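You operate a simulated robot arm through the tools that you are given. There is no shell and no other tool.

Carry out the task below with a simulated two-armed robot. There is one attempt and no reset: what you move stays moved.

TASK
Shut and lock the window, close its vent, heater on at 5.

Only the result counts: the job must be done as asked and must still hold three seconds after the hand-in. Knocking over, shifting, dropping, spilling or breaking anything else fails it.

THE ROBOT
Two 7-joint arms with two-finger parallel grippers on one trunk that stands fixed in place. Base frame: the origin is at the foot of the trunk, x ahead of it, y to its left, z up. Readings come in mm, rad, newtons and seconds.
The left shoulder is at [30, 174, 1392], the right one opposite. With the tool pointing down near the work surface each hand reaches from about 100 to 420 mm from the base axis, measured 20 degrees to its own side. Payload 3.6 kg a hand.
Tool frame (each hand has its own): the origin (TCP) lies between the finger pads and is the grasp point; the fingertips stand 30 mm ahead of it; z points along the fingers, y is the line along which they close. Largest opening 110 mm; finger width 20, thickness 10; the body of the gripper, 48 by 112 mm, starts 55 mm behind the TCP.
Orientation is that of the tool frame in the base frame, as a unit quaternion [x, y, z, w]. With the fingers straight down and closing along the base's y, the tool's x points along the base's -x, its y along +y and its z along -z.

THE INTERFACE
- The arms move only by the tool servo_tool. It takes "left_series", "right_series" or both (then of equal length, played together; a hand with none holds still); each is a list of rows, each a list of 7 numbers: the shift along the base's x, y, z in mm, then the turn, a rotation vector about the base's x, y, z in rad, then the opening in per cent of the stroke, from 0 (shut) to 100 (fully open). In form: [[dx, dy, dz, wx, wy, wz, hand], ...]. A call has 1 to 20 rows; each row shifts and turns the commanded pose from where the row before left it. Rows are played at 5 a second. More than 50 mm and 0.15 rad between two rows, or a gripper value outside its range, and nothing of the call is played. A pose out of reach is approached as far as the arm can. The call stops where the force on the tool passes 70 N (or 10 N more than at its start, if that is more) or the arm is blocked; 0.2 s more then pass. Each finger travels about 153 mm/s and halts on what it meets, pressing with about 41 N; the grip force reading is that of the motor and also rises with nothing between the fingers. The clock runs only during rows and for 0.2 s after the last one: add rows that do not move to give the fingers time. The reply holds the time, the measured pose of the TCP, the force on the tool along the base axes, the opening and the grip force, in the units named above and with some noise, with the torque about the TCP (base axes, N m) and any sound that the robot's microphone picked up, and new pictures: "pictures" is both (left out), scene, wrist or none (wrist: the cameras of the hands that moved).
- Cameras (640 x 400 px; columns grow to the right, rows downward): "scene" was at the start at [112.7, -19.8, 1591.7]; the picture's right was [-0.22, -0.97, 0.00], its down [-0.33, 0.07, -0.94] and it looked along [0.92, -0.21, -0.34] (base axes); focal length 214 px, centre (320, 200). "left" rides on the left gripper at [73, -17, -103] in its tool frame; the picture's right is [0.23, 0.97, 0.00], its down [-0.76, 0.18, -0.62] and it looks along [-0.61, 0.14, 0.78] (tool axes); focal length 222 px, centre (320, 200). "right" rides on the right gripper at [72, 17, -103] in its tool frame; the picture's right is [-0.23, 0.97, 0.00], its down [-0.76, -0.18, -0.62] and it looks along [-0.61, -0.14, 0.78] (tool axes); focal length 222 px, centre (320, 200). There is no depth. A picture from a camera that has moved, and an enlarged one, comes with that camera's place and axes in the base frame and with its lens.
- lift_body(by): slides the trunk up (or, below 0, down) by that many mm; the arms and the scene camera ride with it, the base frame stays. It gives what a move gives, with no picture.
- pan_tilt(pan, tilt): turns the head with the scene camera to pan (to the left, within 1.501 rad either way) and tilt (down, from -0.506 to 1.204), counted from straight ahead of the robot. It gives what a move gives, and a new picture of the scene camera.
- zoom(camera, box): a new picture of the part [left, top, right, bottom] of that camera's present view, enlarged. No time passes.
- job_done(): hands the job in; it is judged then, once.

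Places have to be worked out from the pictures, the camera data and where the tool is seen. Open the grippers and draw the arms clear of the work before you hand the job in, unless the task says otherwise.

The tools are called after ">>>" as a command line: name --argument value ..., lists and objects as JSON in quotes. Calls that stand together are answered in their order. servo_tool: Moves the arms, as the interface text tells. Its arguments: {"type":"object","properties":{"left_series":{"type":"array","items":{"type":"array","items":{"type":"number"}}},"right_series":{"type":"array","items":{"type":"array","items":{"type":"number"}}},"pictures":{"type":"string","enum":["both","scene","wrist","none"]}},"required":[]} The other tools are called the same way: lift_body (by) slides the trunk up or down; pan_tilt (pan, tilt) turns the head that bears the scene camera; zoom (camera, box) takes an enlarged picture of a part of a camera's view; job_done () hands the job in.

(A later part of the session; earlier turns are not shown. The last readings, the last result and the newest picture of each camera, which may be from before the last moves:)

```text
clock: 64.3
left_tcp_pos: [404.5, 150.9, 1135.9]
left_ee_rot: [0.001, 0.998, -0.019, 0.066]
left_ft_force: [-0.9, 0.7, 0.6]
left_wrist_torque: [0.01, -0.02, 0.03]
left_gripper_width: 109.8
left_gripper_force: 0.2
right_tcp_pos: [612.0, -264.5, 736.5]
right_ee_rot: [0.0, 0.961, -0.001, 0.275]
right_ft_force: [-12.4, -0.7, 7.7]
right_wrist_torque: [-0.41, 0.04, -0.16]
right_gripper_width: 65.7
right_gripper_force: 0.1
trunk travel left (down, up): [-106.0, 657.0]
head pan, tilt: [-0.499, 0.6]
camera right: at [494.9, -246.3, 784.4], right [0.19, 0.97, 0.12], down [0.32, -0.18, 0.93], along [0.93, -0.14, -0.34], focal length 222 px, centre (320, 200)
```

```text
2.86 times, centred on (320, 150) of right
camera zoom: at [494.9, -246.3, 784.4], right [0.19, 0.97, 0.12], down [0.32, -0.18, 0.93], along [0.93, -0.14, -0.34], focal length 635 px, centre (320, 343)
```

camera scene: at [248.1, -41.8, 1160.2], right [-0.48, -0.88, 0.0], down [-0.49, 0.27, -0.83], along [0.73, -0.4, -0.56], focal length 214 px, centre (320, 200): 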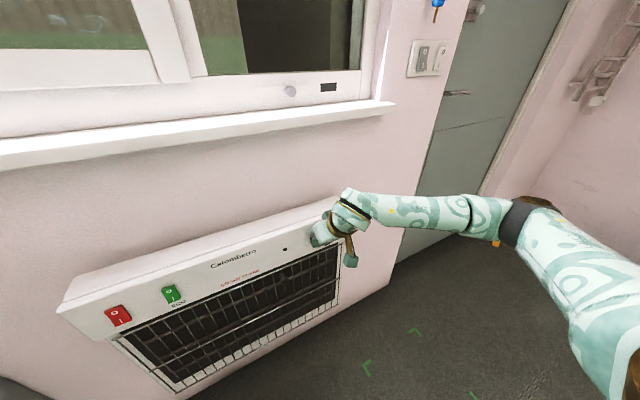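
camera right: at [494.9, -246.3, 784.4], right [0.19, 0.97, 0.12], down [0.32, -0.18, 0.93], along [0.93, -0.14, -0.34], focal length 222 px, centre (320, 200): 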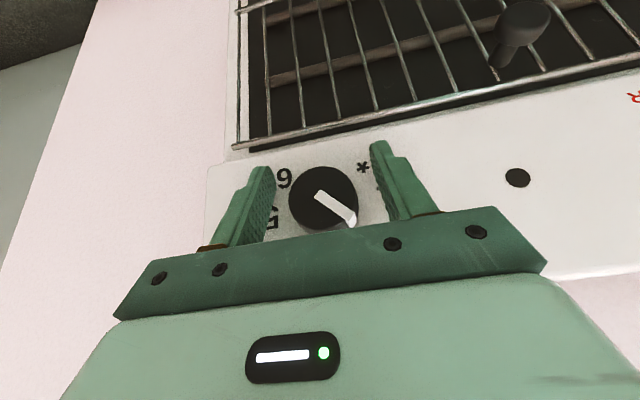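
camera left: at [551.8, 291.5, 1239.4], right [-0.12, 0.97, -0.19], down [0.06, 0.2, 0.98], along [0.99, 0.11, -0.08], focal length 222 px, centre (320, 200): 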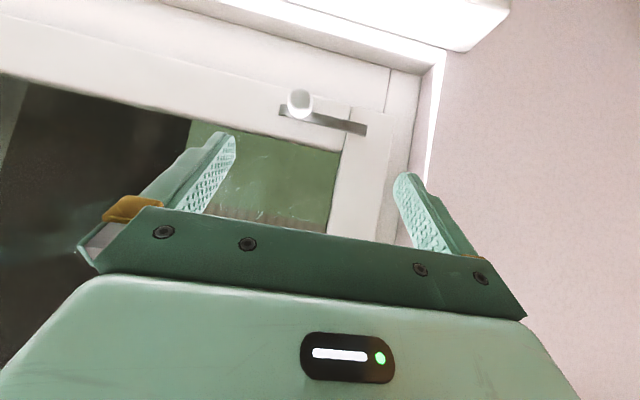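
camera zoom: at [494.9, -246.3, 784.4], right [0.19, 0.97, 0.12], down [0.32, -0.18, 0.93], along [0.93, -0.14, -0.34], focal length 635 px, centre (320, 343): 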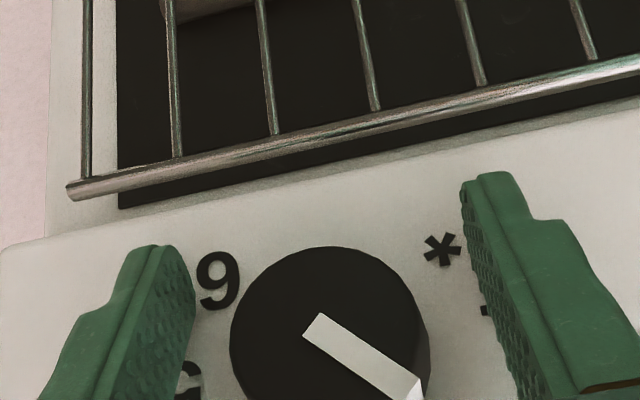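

I'm lightly touching the panel at tip x≈636. I back off 3 mm, rise 4 mm, and close the gripper on the knob.

>>> servo_tool --right_series '[[-3, 1, 4, 0, 0, 0, 60], [0, 1, 0, 0, 0, 0, 45], [0, 0, 0, 0, 0, 0, 25], [0, 0, 0, 0, 0, 0, 25], [0, 0, 0, 0, 0, 0, 25]]' --pictures "wrist"

>>> zoom --camera "right" --box '[220, 100, 420, 240]'

```text
clock: 65.5
left_tcp_pos: [406.4, 147.1, 1135.7]
left_ee_rot: [0.002, 0.998, -0.02, 0.066]
left_ft_force: [1.0, 0.3, -0.9]
left_wrist_torque: [-0.01, 0.0, -0.02]
left_gripper_width: 110.0
left_gripper_force: 0.1
right_tcp_pos: [609.8, -265.1, 739.2]
right_ee_rot: [0.002, 0.961, 0.0, 0.275]
right_ft_force: [-1.4, -20.7, 0.5]
right_wrist_torque: [-0.03, 0.29, -0.77]
right_gripper_width: 39.6
right_gripper_force: 44.7
trunk travel left (down, up): [-106.0, 657.0]
head pan, tilt: [-0.499, 0.6]
camera right: at [493.3, -246.4, 788.5], right [0.2, 0.97, 0.12], down [0.32, -0.18, 0.93], along [0.93, -0.14, -0.34], focal length 222 px, centre (320, 200)
```

right: 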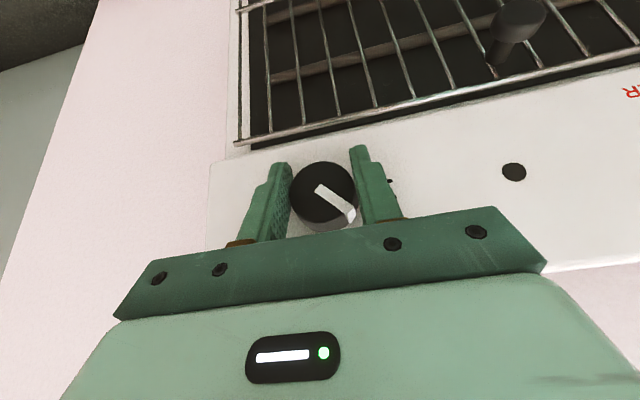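

```text
2.86 times, centred on (320, 170) of right
camera zoom: at [493.3, -246.4, 788.5], right [0.2, 0.97, 0.12], down [0.32, -0.18, 0.93], along [0.93, -0.14, -0.34], focal length 635 px, centre (320, 286)
```

zoom: 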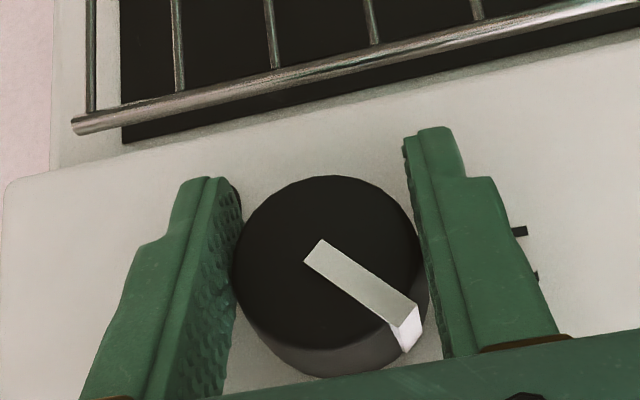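

Gripped: 39.6 mm wide knob with 45 N. I now turn clockwise (positive about x) in small steps and watch the torque.

>>> servo_tool --right_series '[[0, -1, 0, 0.08, 0, 0, 20], [0, -1, 0, 0.08, 0, 0, 20], [0, -0.5, 0, 0.08, 0, 0, 20], [0, -0.3, 0, 0.08, 0, 0, 20], [0, -0.3, 0, 0.08, 0, 0, 20]]' --pictures "wrist"

>>> zoom --camera "right" --box '[220, 100, 420, 240]'

```text
clock: 66.8
left_tcp_pos: [406.2, 149.8, 1136.1]
left_ee_rot: [0.001, 0.998, -0.019, 0.066]
left_ft_force: [0.2, 0.2, -0.3]
left_wrist_torque: [0.02, -0.01, -0.03]
left_gripper_width: 110.0
left_gripper_force: 0.1
right_tcp_pos: [609.7, -263.9, 739.7]
right_ee_rot: [0.054, 0.942, 0.194, 0.269]
right_ft_force: [-5.8, -13.9, -4.0]
right_wrist_torque: [-0.04, -0.35, -0.33]
right_gripper_width: 39.8
right_gripper_force: 45.3
trunk travel left (down, up): [-106.0, 657.0]
head pan, tilt: [-0.499, 0.6]
camera right: at [493.3, -267.8, 791.3], right [0.19, 0.85, 0.49], down [0.32, -0.53, 0.79], along [0.93, 0.01, -0.37], focal length 222 px, centre (320, 200)
```

right: 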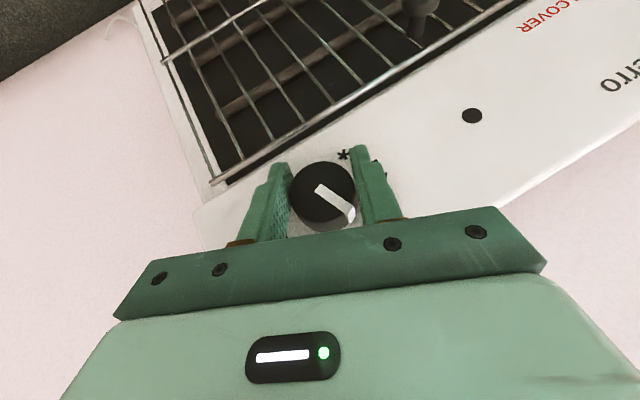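

```text
2.86 times, centred on (320, 170) of right
camera zoom: at [493.3, -267.8, 791.3], right [0.19, 0.85, 0.49], down [0.32, -0.53, 0.79], along [0.93, 0.01, -0.37], focal length 635 px, centre (320, 286)
```

zoom: 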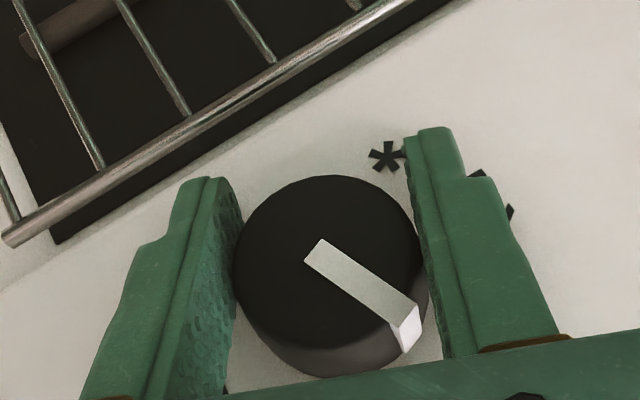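

The knob turns with the gripper (0.4 rad so far), low torque. I continue clockwise.

>>> servo_tool --right_series '[[0, -0.5, 0, 0.1, 0, 0, 20], [0, -0.5, 0, 0.1, 0, 0, 20], [0, -0.3, 0, 0.1, 0, 0, 20], [0, -0.3, 0, 0.1, 0, 0, 20], [0, 0, 0, 0.1, 0, 0, 20], [0, 0, 0, 0.1, 0, 0, 20]]' --pictures "both"

>>> zoom --camera "right" --box '[220, 100, 420, 240]'

```text
clock: 68.2
left_tcp_pos: [406.1, 151.1, 1135.8]
left_ee_rot: [0.002, 0.998, -0.019, 0.065]
left_ft_force: [0.2, 0.4, -0.2]
left_wrist_torque: [-0.01, -0.01, 0.01]
left_gripper_width: 110.1
left_gripper_force: 0.1
right_tcp_pos: [609.0, -265.5, 739.5]
right_ee_rot: [0.131, 0.843, 0.462, 0.241]
right_ft_force: [-5.3, 6.5, -8.6]
right_wrist_torque: [0.01, -0.08, 0.68]
right_gripper_width: 40.0
right_gripper_force: 45.2
trunk travel left (down, up): [-106.0, 657.0]
head pan, tilt: [-0.499, 0.6]
camera scene: at [259.8, -40.6, 1157.0], right [-0.48, -0.88, 0.0], down [-0.5, 0.27, -0.82], along [0.72, -0.39, -0.57], focal length 214 px, centre (320, 200)
camera right: at [493.4, -296.8, 780.0], right [0.19, 0.42, 0.89], down [0.32, -0.88, 0.35], along [0.93, 0.21, -0.3], focal length 222 px, centre (320, 200)
```

scene: 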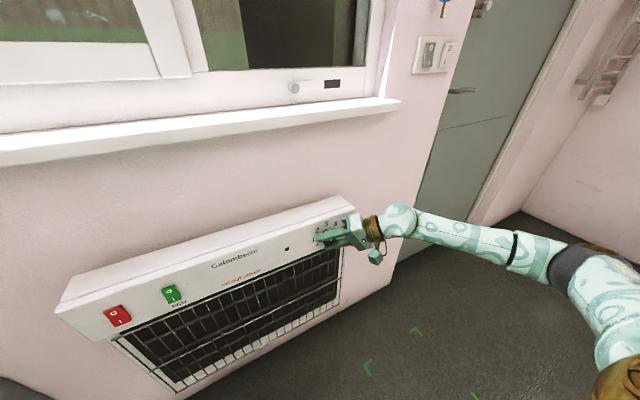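
right: 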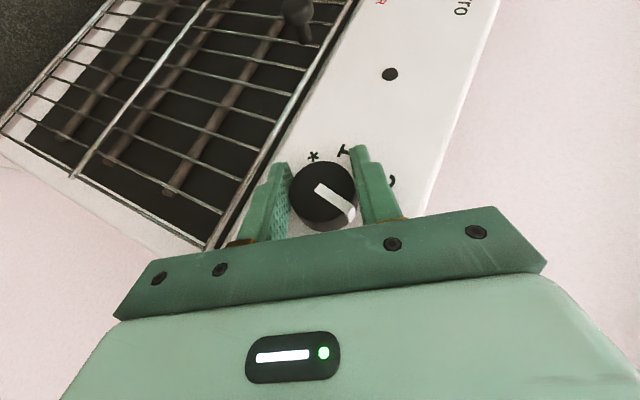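

```text
2.86 times, centred on (320, 170) of right
camera zoom: at [493.4, -296.8, 780.0], right [0.19, 0.42, 0.89], down [0.32, -0.88, 0.35], along [0.93, 0.21, -0.3], focal length 635 px, centre (320, 286)
```

zoom: 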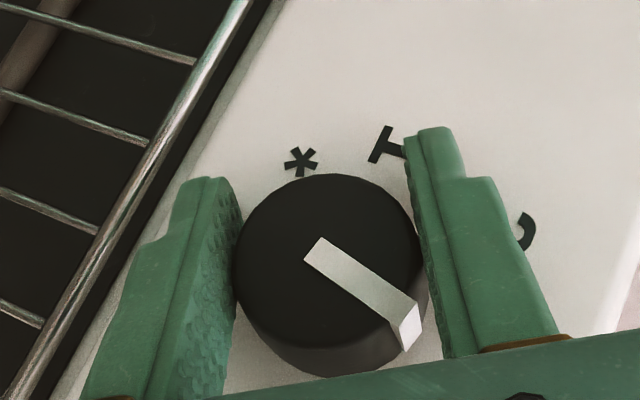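

Dial is about at 3+. I continue another 0.6 rad with the same grip since the arm copes well.

>>> servo_tool --right_series '[[0, 0, 0, 0.1, 0, 0, 20], [0, 0, 0, 0.1, 0, 0, 20], [0, 0, 0, 0.1, 0, 0, 20], [0, 0, 0, 0.1, 0, 0, 20], [0, 0, 0, 0.1, 0, 0, 20], [0, 0, 0, 0.1, 0, 0, 20]]' --pictures "both"

>>> zoom --camera "right" --box '[220, 100, 420, 240]'

```text
clock: 69.5
left_tcp_pos: [406.0, 150.5, 1135.9]
left_ee_rot: [0.0, 0.998, -0.021, 0.066]
left_ft_force: [0.1, 0.4, -0.5]
left_wrist_torque: [-0.02, 0.0, 0.01]
left_gripper_width: 110.0
left_gripper_force: 0.1
right_tcp_pos: [610.4, -265.8, 739.7]
right_ee_rot: [0.137, 0.832, 0.482, 0.237]
right_ft_force: [-9.4, 10.2, -10.2]
right_wrist_torque: [0.0, 0.12, -0.01]
right_gripper_width: 40.1
right_gripper_force: 45.5
right hand out of reach, approached as far as the arm can: row 1, 2, 3, 4, 5, 6
trunk travel left (down, up): [-106.0, 657.0]
head pan, tilt: [-0.499, 0.6]
camera scene: at [259.4, -40.7, 1157.1], right [-0.48, -0.88, 0.0], down [-0.5, 0.27, -0.82], along [0.72, -0.39, -0.57], focal length 214 px, centre (320, 200)
camera right: at [493.4, -298.8, 778.6], right [0.19, 0.38, 0.9], down [0.32, -0.9, 0.31], along [0.93, 0.23, -0.29], focal length 222 px, centre (320, 200)
```

scene: 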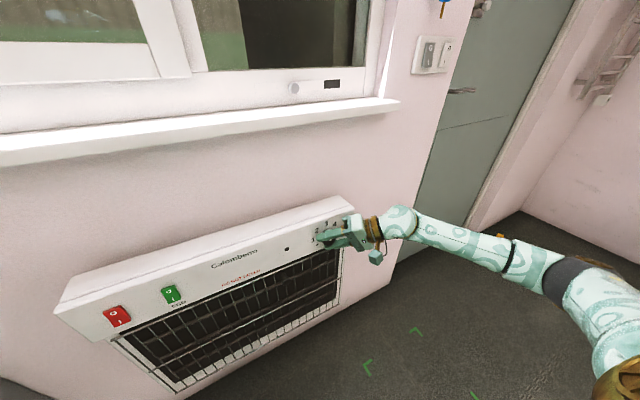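
right: 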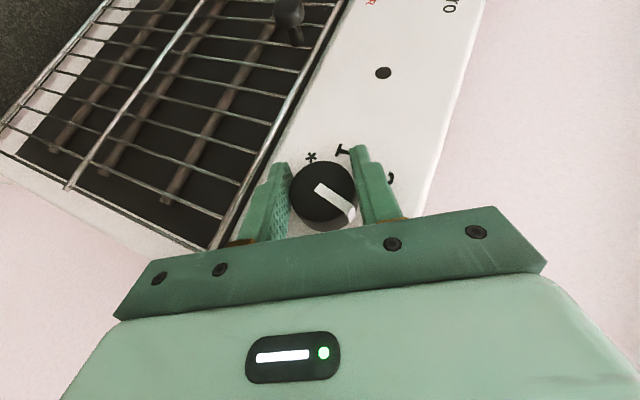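

```text
2.86 times, centred on (320, 170) of right
camera zoom: at [493.4, -298.8, 778.6], right [0.19, 0.38, 0.9], down [0.32, -0.9, 0.31], along [0.93, 0.23, -0.29], focal length 635 px, centre (320, 286)
```

zoom: 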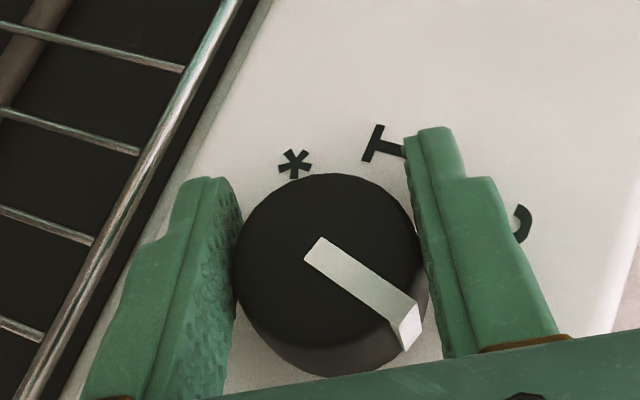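

The wrist limit stopped at 60° of turn; 75° remain. I open the fingers around the knob, swing back to about −15°, and will re-grip.

>>> servo_tool --right_series '[[0, 0, 0, 0, 0, 0, 60], [0, 0, 0, 0, 0, 0, 60], [0, 0, 0, -0.13, 0, 0, 60], [0, 0, 0, -0.13, 0, 0, 60], [0, 0, 0, -0.13, 0, 0, 60], [0, 0, 0, -0.13, 0, 0, 60], [0, 0, 0, -0.13, 0, 0, 60], [0, 0, 0, -0.13, 0, 0, 60], [0, 0, 0, -0.13, 0, 0, 60], [0, 0, 0, -0.13, 0, 0, 60], [0, 0, 0, -0.13, 0, 0, 60], [0, 0, 0, -0.14, 0, 0, 60]]' --pictures "both"

>>> zoom --camera "right" --box '[220, 100, 420, 240]'

```text
clock: 72.2
left_tcp_pos: [404.7, 151.0, 1136.2]
left_ee_rot: [0.0, 0.998, -0.019, 0.066]
left_ft_force: [0.6, -0.6, 0.4]
left_wrist_torque: [0.01, -0.01, -0.02]
left_gripper_width: 109.8
left_gripper_force: 0.0
right_tcp_pos: [609.4, -265.6, 742.5]
right_ee_rot: [-0.037, 0.953, -0.125, 0.274]
right_ft_force: [0.7, -0.4, 0.3]
right_wrist_torque: [-0.01, 0.02, 0.02]
right_gripper_width: 66.1
right_gripper_force: 0.0
trunk travel left (down, up): [-106.0, 657.0]
head pan, tilt: [-0.499, 0.6]
camera scene: at [259.4, -40.8, 1157.2], right [-0.48, -0.88, 0.0], down [-0.5, 0.27, -0.82], along [0.72, -0.39, -0.57], focal length 214 px, centre (320, 200)
camera right: at [493.7, -235.6, 783.4], right [0.19, 0.97, -0.14], down [0.32, 0.07, 0.95], along [0.93, -0.22, -0.29], focal length 222 px, centre (320, 200)
```

scene: 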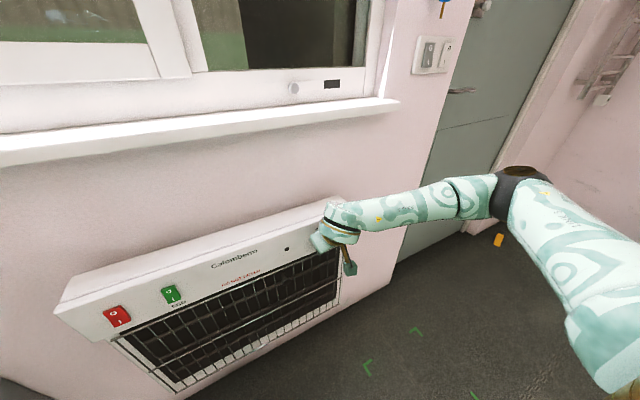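
right: 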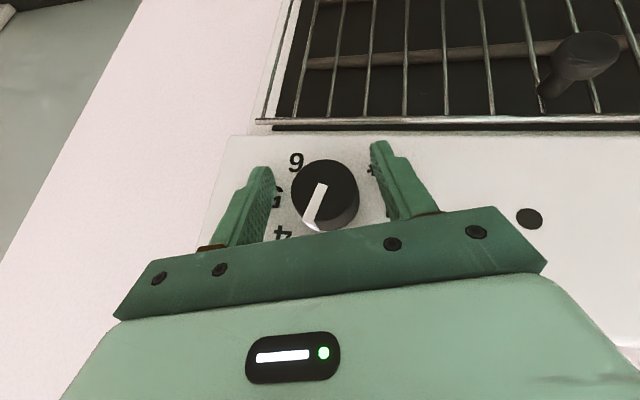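

```text
2.86 times, centred on (320, 170) of right
camera zoom: at [493.7, -235.6, 783.4], right [0.19, 0.97, -0.14], down [0.32, 0.07, 0.95], along [0.93, -0.22, -0.29], focal length 635 px, centre (320, 286)
```

zoom: 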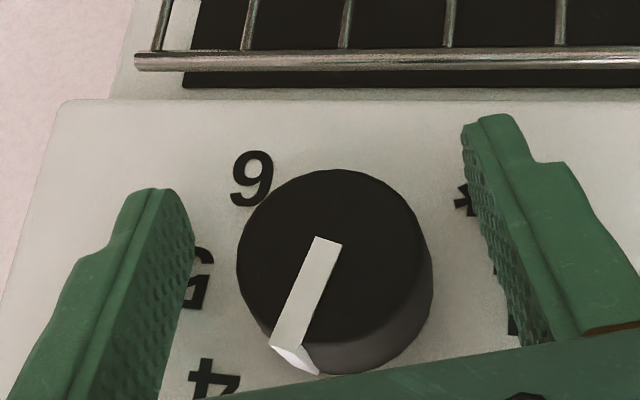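

The dial now points between 3 and 4 (≈75°). I re-grip at −15°.

>>> servo_tool --right_series '[[0, 0, -1.5, 0, 0, 0, 45], [0, 0, 0, 0, 0, 0, 20], [0, 0, 0, 0, 0, 0, 20], [0, 0, 0, 0, 0, 0, 20]]' --pictures "none"

>>> zoom --camera "right" --box '[220, 100, 420, 240]'

```text
clock: 73.2
left_tcp_pos: [406.2, 151.6, 1135.9]
left_ee_rot: [0.0, 0.998, -0.02, 0.065]
left_ft_force: [-0.7, -0.2, -0.3]
left_wrist_torque: [0.0, -0.01, 0.0]
left_gripper_width: 110.1
left_gripper_force: 0.0
right_tcp_pos: [609.6, -265.7, 738.5]
right_ee_rot: [-0.037, 0.953, -0.124, 0.273]
right_ft_force: [-1.7, 5.4, -3.6]
right_wrist_torque: [0.0, -0.08, 0.25]
right_gripper_width: 38.8
right_gripper_force: 44.8
trunk travel left (down, up): [-106.0, 657.0]
head pan, tilt: [-0.499, 0.6]
```

```text
2.86 times, centred on (320, 170) of right
camera zoom: at [493.5, -235.4, 781.6], right [0.19, 0.97, -0.13], down [0.32, 0.07, 0.95], along [0.93, -0.22, -0.3], focal length 635 px, centre (320, 286)
```

zoom: 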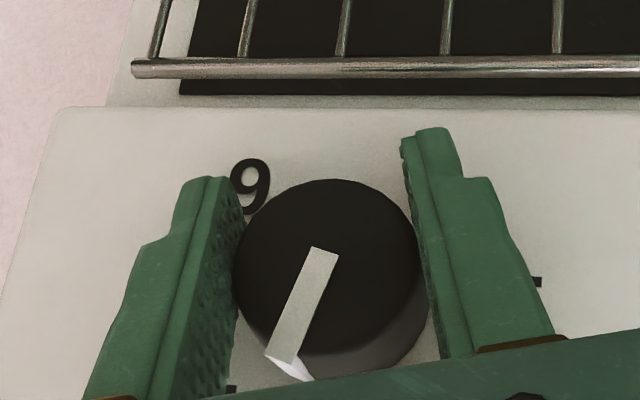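

Gripped again (38.8 mm, 45 N). I turn 1.3 rad clockwise to bring the pointer to 5.

>>> servo_tool --right_series '[[0, 0, 0, 0.1, 0, 0, 20], [0, 0, 0, 0.1, 0, 0, 20], [0, 0, 0, 0.1, 0, 0, 20], [0, 0, 0, 0.1, 0, 0, 20], [0, 0, 0, 0.1, 0, 0, 20], [0, 0, 0, 0.1, 0, 0, 20], [0, 0, 0, 0.1, 0, 0, 20], [0, 0, 0, 0.1, 0, 0, 20], [0, 0, 0, 0.1, 0, 0, 20], [0, 0, 0, 0.1, 0, 0, 20], [0, 0, 0, 0.1, 0, 0, 20], [0, 0, 0, 0.1, 0, 0, 20], [0, 0, 0, 0.1, 0, 0, 20]]' --pictures "both"

>>> zoom --camera "right" --box '[220, 100, 420, 240]'

```text
clock: 76.0
left_tcp_pos: [405.8, 152.4, 1135.9]
left_ee_rot: [0.001, 0.998, -0.02, 0.066]
left_ft_force: [0.1, 0.4, -0.1]
left_wrist_torque: [-0.04, -0.01, -0.02]
left_gripper_width: 110.2
left_gripper_force: 0.1
right_tcp_pos: [609.2, -264.5, 739.9]
right_ee_rot: [0.136, 0.834, 0.478, 0.238]
right_ft_force: [2.5, 14.1, 2.0]
right_wrist_torque: [0.02, 0.06, 0.75]
right_gripper_width: 38.7
right_gripper_force: 45.3
trunk travel left (down, up): [-106.0, 657.0]
head pan, tilt: [-0.499, 0.6]
camera scene: at [259.5, -39.4, 1157.3], right [-0.48, -0.88, 0.0], down [-0.5, 0.27, -0.83], along [0.72, -0.4, -0.56], focal length 214 px, centre (320, 200)
camera right: at [493.7, -297.6, 778.2], right [0.19, 0.39, 0.9], down [0.32, -0.89, 0.32], along [0.93, 0.22, -0.29], focal length 222 px, centre (320, 200)
```

scene: 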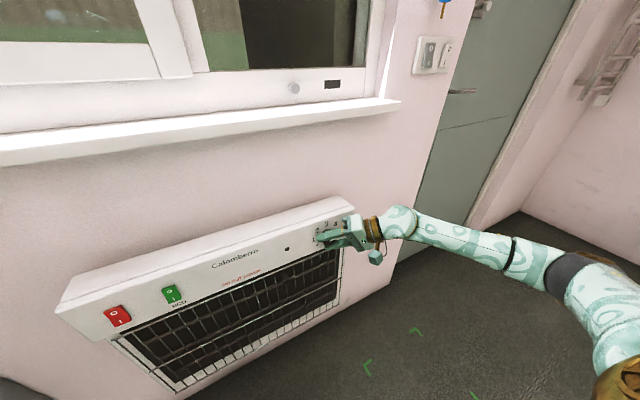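
right: 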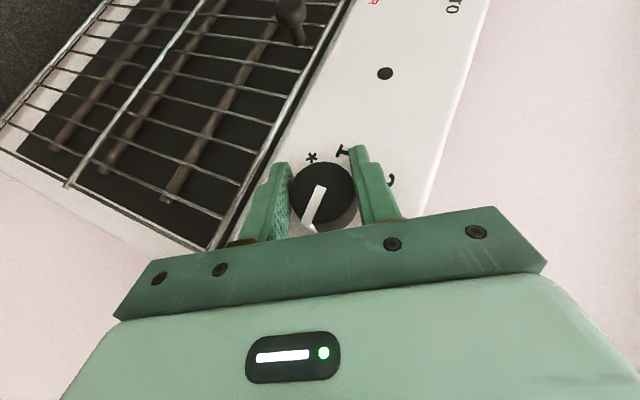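

```text
2.86 times, centred on (320, 170) of right
camera zoom: at [493.7, -297.6, 778.2], right [0.19, 0.39, 0.9], down [0.32, -0.89, 0.32], along [0.93, 0.22, -0.29], focal length 635 px, centre (320, 286)
```

zoom: 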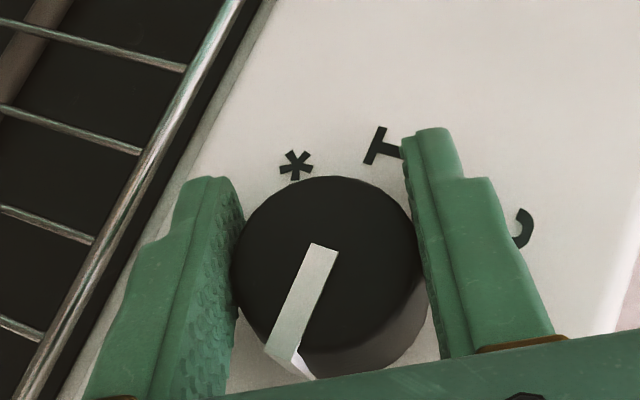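

The pointer should be at 5 now. I open the fingers, retreat straight back from the knob, and look.

>>> servo_tool --right_series '[[0, 0, 0, 0, 0, 0, 60], [0, 0, 0, 0, 0, 0, 60], [-12, 0, 0, 0, 0, 0, 60], [-15, 0, 0, 0, 0, 0, 60], [-15, 0, 5, -0.12, 0, 0, 60], [-5, 0, 8, -0.12, 0, 0, 60], [-5, 0, 8, -0.12, 0, 0, 60], [0, 0, 8, -0.12, 0, 0, 60], [0, 0, 8, -0.12, 0, 0, 60], [0, 0, 5, -0.12, 0, 0, 60]]' --pictures "both"

>>> zoom --camera "right" --box '[220, 80, 420, 220]'

>>> zoom --camera "scene" --box '[260, 190, 380, 265]'

```text
clock: 78.2
left_tcp_pos: [405.8, 151.6, 1136.3]
left_ee_rot: [0.001, 0.998, -0.02, 0.066]
left_ft_force: [-0.2, 0.7, -0.8]
left_wrist_torque: [-0.04, -0.02, -0.03]
left_gripper_width: 109.9
left_gripper_force: 0.1
right_tcp_pos: [557.1, -265.9, 780.6]
right_ee_rot: [0.043, 0.949, 0.152, 0.272]
right_ft_force: [-0.5, 0.2, 0.5]
right_wrist_torque: [0.02, -0.01, -0.01]
right_gripper_width: 65.9
right_gripper_force: 0.0
trunk travel left (down, up): [-106.0, 657.0]
head pan, tilt: [-0.499, 0.6]
camera scene: at [259.5, -41.2, 1157.1], right [-0.48, -0.88, 0.0], down [-0.5, 0.27, -0.82], along [0.72, -0.39, -0.57], focal length 214 px, centre (320, 200)
camera right: at [441.9, -264.4, 832.5], right [0.19, 0.89, 0.42], down [0.32, -0.46, 0.83], along [0.93, -0.03, -0.37], focal length 222 px, centre (320, 200)
```

scene: 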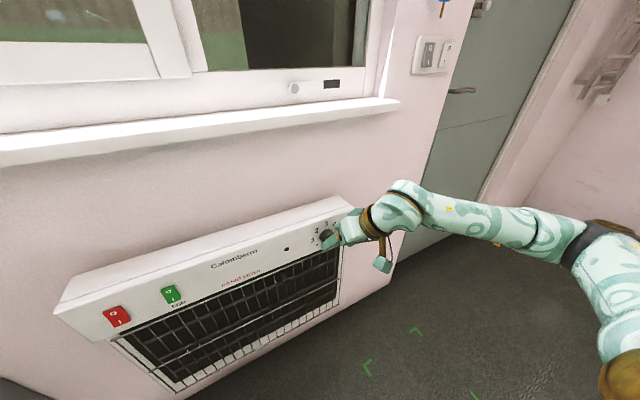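
right: 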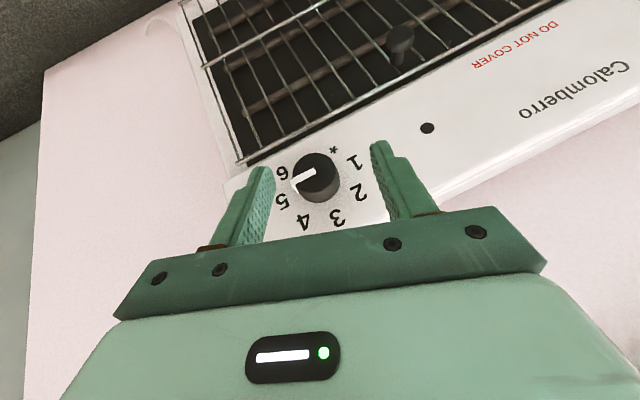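

```text
2.86 times, centred on (320, 150) of right
camera zoom: at [441.9, -264.4, 832.5], right [0.19, 0.89, 0.42], down [0.32, -0.46, 0.83], along [0.93, -0.03, -0.37], focal length 635 px, centre (320, 343)
```

zoom: 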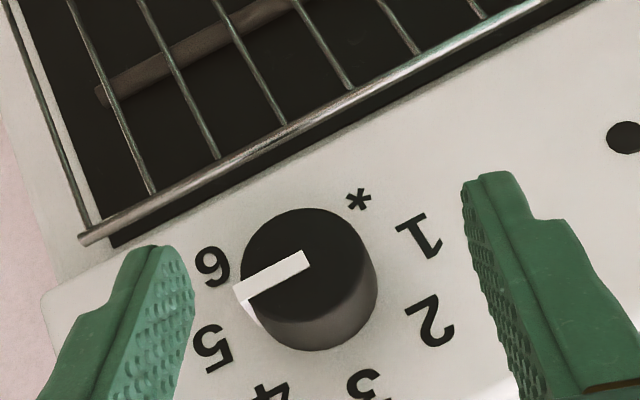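

```text
5.33 times, centred on (320, 228) of scene
camera zoom: at [259.5, -41.2, 1157.1], right [-0.48, -0.88, 0.0], down [-0.5, 0.27, -0.82], along [0.72, -0.39, -0.57], focal length 1144 px, centre (320, 53)
```

zoom: 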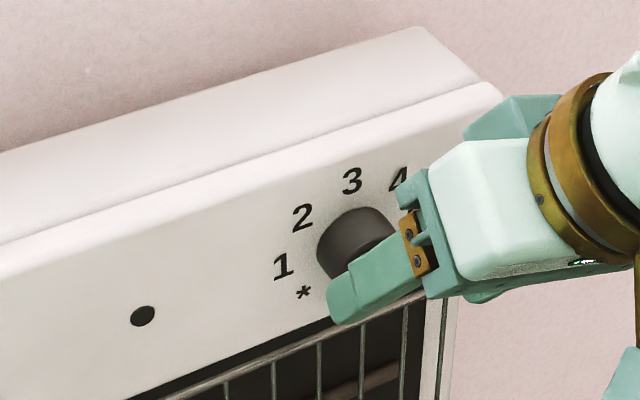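

The pointer now sits at 5 (within a few degrees). Next is the red power switch at y≈200: I swing the right hand across in front of the heater, keeping clear, to look at the switches up close.

>>> servo_tool --right_series '[[-10, 0, 5, -0.1, 0, 0, 30], [-10, 20, 5, -0.1, 0, 0, 0], [0, 35, 5, -0.1, 0, 0, 0], [0, 40, 0, 0, 0, 0, 0], [0, 40, 0, 0, 0, 0, 0], [0, 40, 0, 0, 0, 0, 0], [0, 40, 0, 0, 0, 0, 0], [0, 40, 0, 0, 0, 0, 0], [0, 40, 0, 0, 0, 0, 0]]' --pictures "both"

```text
clock: 80.2
left_tcp_pos: [405.4, 151.7, 1136.7]
left_ee_rot: [0.001, 0.998, -0.02, 0.066]
left_ft_force: [-0.6, 0.0, 0.3]
left_wrist_torque: [-0.04, 0.01, 0.0]
left_gripper_width: 110.0
left_gripper_force: 0.1
right_tcp_pos: [538.6, 27.6, 794.6]
right_ee_rot: [0.002, 0.961, 0.01, 0.276]
right_ft_force: [0.4, -0.2, 0.3]
right_wrist_torque: [-0.04, 0.0, 0.0]
right_gripper_width: 0.0
right_gripper_force: 38.0
trunk travel left (down, up): [-106.0, 657.0]
head pan, tilt: [-0.499, 0.6]
camera scene: at [259.3, -40.5, 1157.2], right [-0.48, -0.88, 0.0], down [-0.5, 0.27, -0.82], along [0.72, -0.4, -0.57], focal length 214 px, centre (320, 200)
camera right: at [422.1, 46.3, 843.8], right [0.19, 0.97, 0.14], down [0.32, -0.2, 0.93], along [0.93, -0.13, -0.34], focal length 222 px, centre (320, 200)
```

scene: 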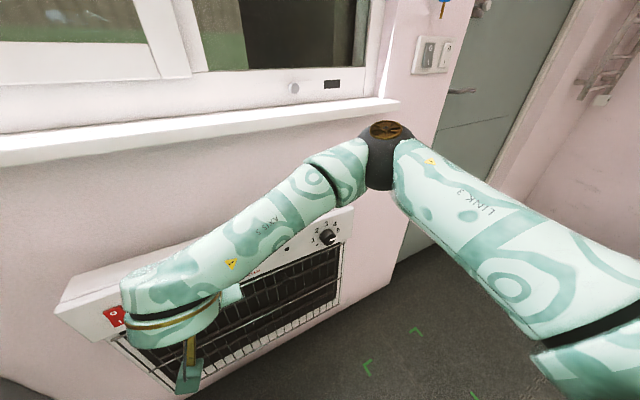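
right: 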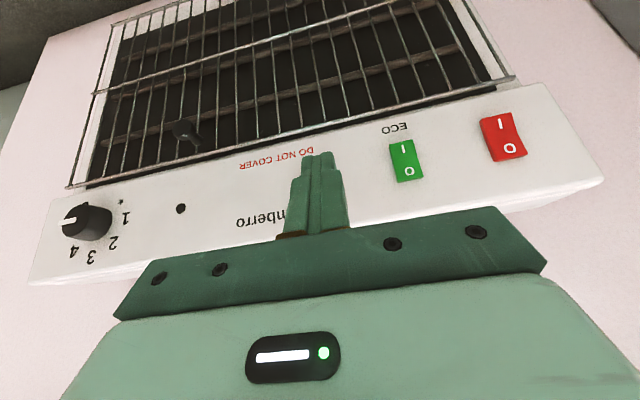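

>>> zoom --camera "right" --box '[370, 90, 550, 200]'

>>> zoom --camera "scene" --box '[260, 190, 380, 265]'

```text
3.56 times, centred on (460, 145) of right
camera zoom: at [422.1, 46.3, 843.8], right [0.19, 0.97, 0.14], down [0.32, -0.2, 0.93], along [0.93, -0.13, -0.34], focal length 790 px, centre (-178, 396)
```

zoom: 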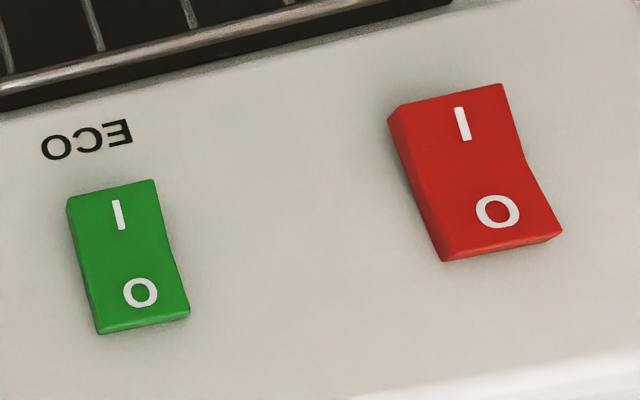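

```text
5.33 times, centred on (320, 228) of scene
camera zoom: at [259.3, -40.5, 1157.2], right [-0.48, -0.88, 0.0], down [-0.5, 0.27, -0.82], along [0.72, -0.4, -0.57], focal length 1144 px, centre (320, 53)
```

zoom: 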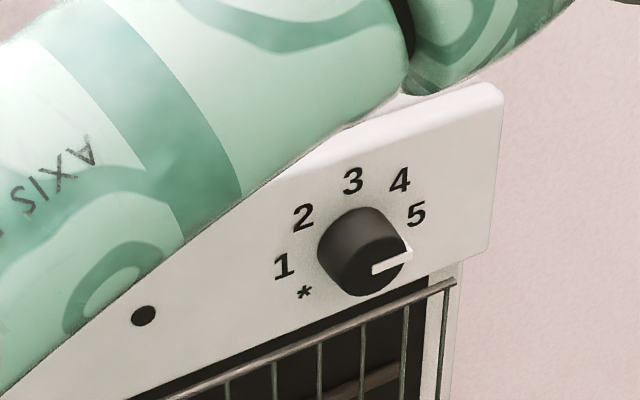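

Red rocker's "I" (lower) end protrudes more than the "O" end, so it is off; ECO is off too and stays. The dial reads exactly 5 from the scene camera. I move the closed right hand to in front of the red switch (y≈199).

>>> servo_tool --right_series '[[0, 35, 0, 0, 0, 0, 0], [0, 35, 0, 0, 0, 0, 0], [0, 35, -5, 0, 0, 0, 0], [0, 35, -5, 0, 0, 0, 0], [0, 31, -5, 0, 0, 0, 0]]' --pictures "both"

>>> zoom --camera "right" --box '[230, 80, 430, 205]'

```text
clock: 81.3
left_tcp_pos: [408.0, 150.6, 1134.5]
left_ee_rot: [0.002, 0.998, -0.021, 0.065]
left_ft_force: [0.0, 0.0, 0.1]
left_wrist_torque: [-0.01, 0.03, -0.02]
left_gripper_width: 109.9
left_gripper_force: 0.1
right_tcp_pos: [539.7, 199.5, 780.2]
right_ee_rot: [0.003, 0.962, 0.009, 0.273]
right_ft_force: [-0.6, -0.8, -0.6]
right_wrist_torque: [0.02, 0.02, 0.0]
right_gripper_width: 0.0
right_gripper_force: 37.3
trunk travel left (down, up): [-106.0, 657.0]
head pan, tilt: [-0.499, 0.6]
camera scene: at [261.0, -41.1, 1156.6], right [-0.48, -0.88, 0.0], down [-0.5, 0.27, -0.82], along [0.72, -0.39, -0.57], focal length 214 px, centre (320, 200)
camera right: at [423.7, 217.0, 829.2], right [0.19, 0.97, 0.14], down [0.32, -0.2, 0.93], along [0.93, -0.13, -0.35], focal length 222 px, centre (320, 200)
```

scene: 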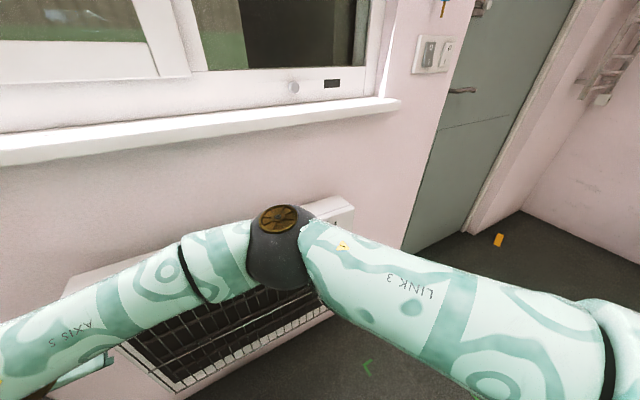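
right: 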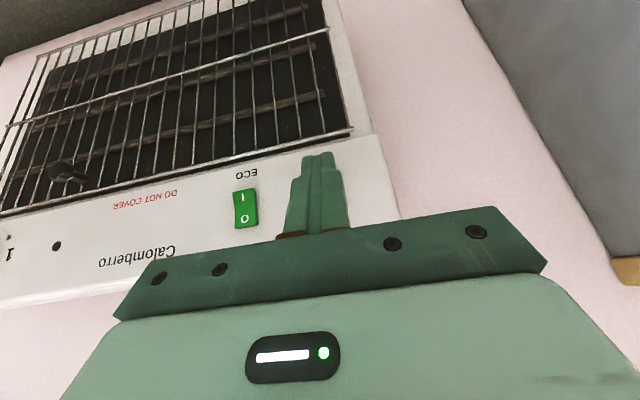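

```text
3.20 times, centred on (330, 142) of right
camera zoom: at [423.7, 217.0, 829.2], right [0.19, 0.97, 0.14], down [0.32, -0.2, 0.93], along [0.93, -0.13, -0.35], focal length 711 px, centre (288, 384)
```

zoom: 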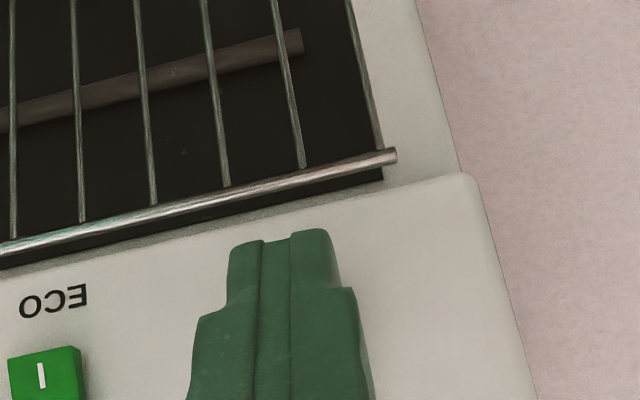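

The finger is lined up over the red switch. I approach so the fingertip corner meets the lower "I" half (z≈725) and then press gently forward.

>>> servo_tool --right_series '[[15, 0, -9, 0, 0, 0, 0], [15, 0, -9, 0, 0, 0, 0], [15, 0, -9, 0, 0, 0, 0], [12, 0, -9, 0, 0, 0, 0]]' --pictures "both"

>>> zoom --camera "right" --box '[230, 80, 430, 205]'

```text
clock: 82.3
left_tcp_pos: [405.1, 151.3, 1136.2]
left_ee_rot: [0.001, 0.998, -0.02, 0.067]
left_ft_force: [-0.3, -0.1, 0.7]
left_wrist_torque: [-0.02, 0.02, 0.0]
left_gripper_width: 109.8
left_gripper_force: 0.0
right_tcp_pos: [592.2, 192.7, 745.8]
right_ee_rot: [0.001, 0.961, 0.011, 0.276]
right_ft_force: [0.9, 0.0, -0.3]
right_wrist_torque: [-0.01, -0.03, -0.04]
right_gripper_width: 0.3
right_gripper_force: 37.8
right hand out of reach, approached as far as the arm can: row 3, 4
trunk travel left (down, up): [-106.0, 657.0]
head pan, tilt: [-0.499, 0.6]
camera scene: at [259.5, -41.0, 1157.1], right [-0.48, -0.88, 0.0], down [-0.5, 0.27, -0.82], along [0.72, -0.39, -0.57], focal length 214 px, centre (320, 200)
camera right: at [477.2, 209.9, 794.6], right [0.19, 0.97, 0.14], down [0.32, -0.2, 0.93], along [0.93, -0.13, -0.34], focal length 222 px, centre (320, 200)
```

scene: 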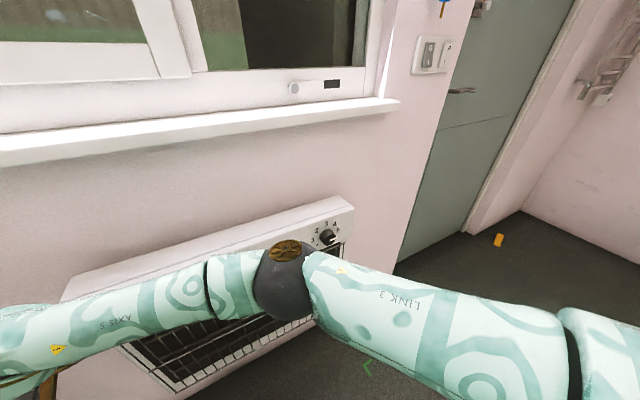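
right: 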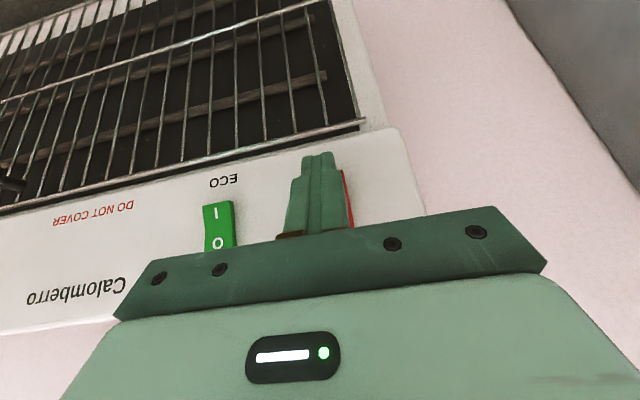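

```text
3.20 times, centred on (330, 142) of right
camera zoom: at [477.2, 209.9, 794.6], right [0.19, 0.97, 0.14], down [0.32, -0.2, 0.93], along [0.93, -0.13, -0.34], focal length 711 px, centre (288, 384)
```

zoom: 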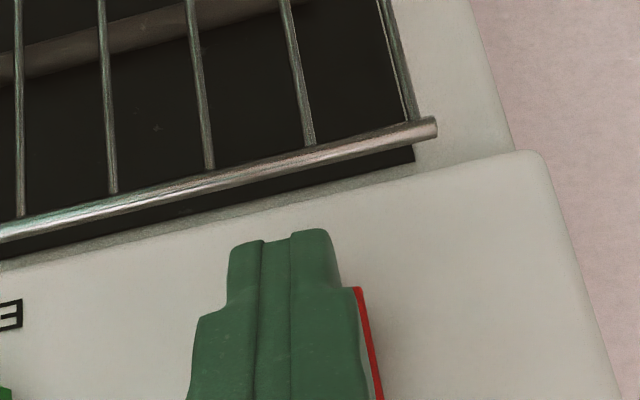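

The right arm is at a limit here with x short by ~15 mm and y by ~6 mm. I yaw the tool to the left, which brings the wrist back into range, while edging toward the switch's "I" half.

>>> servo_tool --right_series '[[-2, 0, 0, 0, 0, 0.1, 0], [0, 1, 0, 0, 0, 0.1, 0], [0, 1, 0, 0, 0, 0.1, 0], [0, 2, 0, 0, 0, 0.1, 0], [0, 2, 0, 0, 0, 0.1, 0]]' --pictures "wrist"

>>> zoom --camera "right" --box '[230, 80, 430, 205]'

```text
clock: 83.5
left_tcp_pos: [405.7, 150.5, 1134.9]
left_ee_rot: [0.002, 0.998, -0.019, 0.067]
left_ft_force: [-0.9, 0.1, 0.7]
left_wrist_torque: [0.05, 0.0, 0.0]
left_gripper_width: 110.1
left_gripper_force: 0.0
right_tcp_pos: [589.7, 198.7, 746.2]
right_ee_rot: [-0.237, 0.932, 0.079, 0.264]
right_ft_force: [-0.5, 0.7, 0.1]
right_wrist_torque: [0.0, 0.01, -0.01]
right_gripper_width: 0.0
right_gripper_force: 37.6
trunk travel left (down, up): [-106.0, 657.0]
head pan, tilt: [-0.499, 0.6]
camera right: at [481.5, 158.1, 795.0], right [-0.3, 0.94, 0.14], down [0.37, -0.02, 0.93], along [0.88, 0.33, -0.34], focal length 222 px, centre (320, 200)
```

right: 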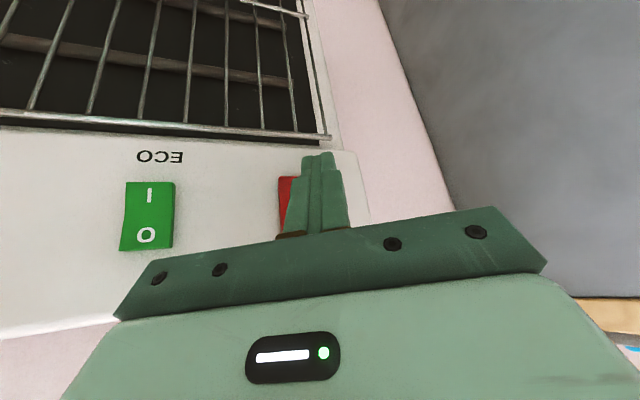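

```text
3.20 times, centred on (330, 142) of right
camera zoom: at [481.5, 158.1, 795.0], right [-0.3, 0.94, 0.14], down [0.37, -0.02, 0.93], along [0.88, 0.33, -0.34], focal length 711 px, centre (288, 384)
```

zoom: 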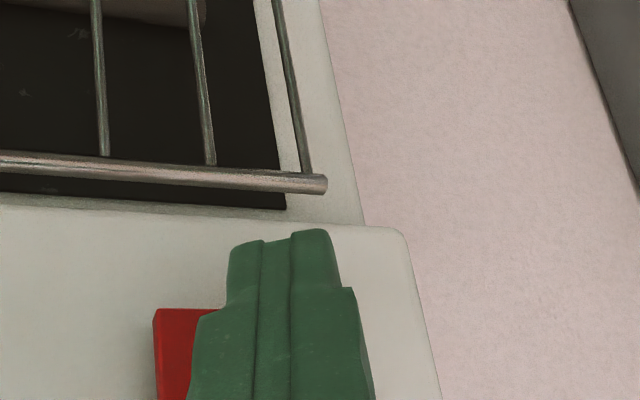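

Now in range. The forward-most finger edge is around (616, 202, 726), within the "I" half (y 185–212, z 719–741). I shift 3 mm right and press forward in small steps.

>>> servo_tool --right_series '[[0, -3, -2, 0, 0, 0, 0], [4, 0, 0, 0, 0, 0, 0], [4, 0, 0, 0, 0, 0, 0], [3, 0, 0, 0, 0, 0, 0], [3, 0, 0, 0, 0, 0, 0]]' --pictures "wrist"

>>> zoom --camera "right" --box '[230, 100, 430, 225]'

```text
clock: 84.8
left_tcp_pos: [405.5, 151.0, 1135.8]
left_ee_rot: [0.001, 0.998, -0.02, 0.067]
left_ft_force: [0.3, -0.8, -0.5]
left_wrist_torque: [0.01, -0.05, -0.01]
left_gripper_width: 110.2
left_gripper_force: 0.1
right_tcp_pos: [603.8, 195.9, 744.4]
right_ee_rot: [-0.236, 0.932, 0.078, 0.264]
right_ft_force: [-5.6, -0.9, 1.4]
right_wrist_torque: [-0.02, 0.06, -0.04]
right_gripper_width: 0.0
right_gripper_force: 37.6
trunk travel left (down, up): [-106.0, 657.0]
head pan, tilt: [-0.499, 0.6]
camera right: at [494.7, 155.2, 793.4], right [-0.3, 0.94, 0.14], down [0.37, -0.02, 0.93], along [0.88, 0.33, -0.35], focal length 222 px, centre (320, 200)
```

right: 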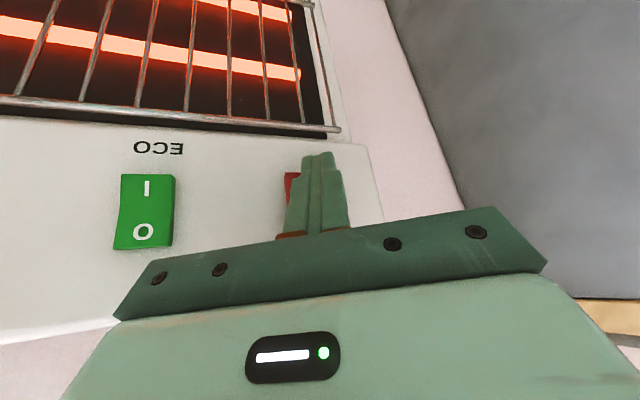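

```text
3.20 times, centred on (330, 162) of right
camera zoom: at [494.7, 155.2, 793.4], right [-0.3, 0.94, 0.14], down [0.37, -0.02, 0.93], along [0.88, 0.33, -0.35], focal length 711 px, centre (288, 320)
```

zoom: 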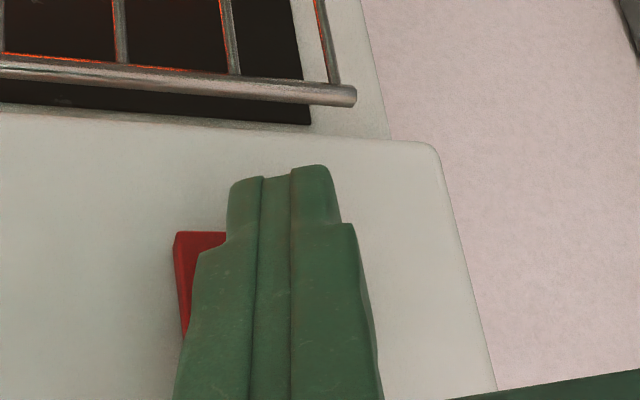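

The heating elements glow: the heater is on. I press a little more to make sure the rocker latches, then back off.

>>> servo_tool --right_series '[[2, 0, 0, 0, 0, 0, 0], [2, 0, 0, 0, 0, 0, 0], [-4, 0, 0, 0, 0, 0, 0], [-12, 0, 0, 0, 0, 0, 0], [-15, 0, 5, 0, 0, 0, 0], [-15, -10, 10, 0, 0, 0, 0]]' --pictures "wrist"

>>> zoom --camera "right" --box '[100, 80, 420, 260]'

```text
clock: 86.2
left_tcp_pos: [404.8, 150.0, 1136.1]
left_ee_rot: [0.002, 0.998, -0.021, 0.067]
left_ft_force: [0.6, 0.7, -0.7]
left_wrist_torque: [0.0, -0.02, -0.01]
left_gripper_width: 110.1
left_gripper_force: 0.1
right_tcp_pos: [562.6, 185.8, 760.9]
right_ee_rot: [-0.236, 0.932, 0.078, 0.265]
right_ft_force: [0.4, 0.7, 0.3]
right_wrist_torque: [0.02, -0.03, 0.0]
right_gripper_width: 0.4
right_gripper_force: 37.8
trunk travel left (down, up): [-106.0, 657.0]
head pan, tilt: [-0.499, 0.6]
camera right: at [453.2, 144.8, 809.2], right [-0.3, 0.94, 0.14], down [0.37, -0.02, 0.93], along [0.88, 0.33, -0.34], focal length 222 px, centre (320, 200)
```

right: 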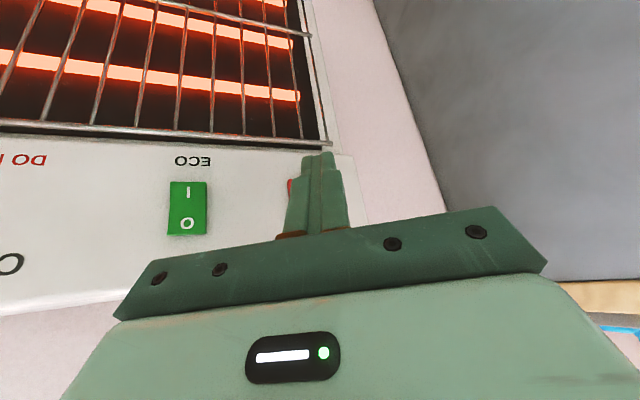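

```text
2.00 times, centred on (260, 170) of right
camera zoom: at [453.2, 144.8, 809.2], right [-0.3, 0.94, 0.14], down [0.37, -0.02, 0.93], along [0.88, 0.33, -0.34], focal length 444 px, centre (440, 260)
```

zoom: 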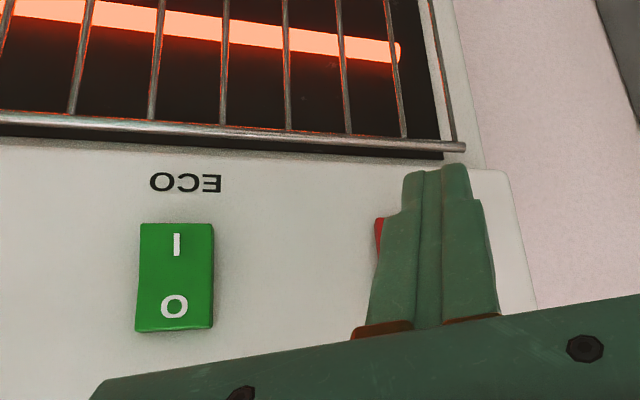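

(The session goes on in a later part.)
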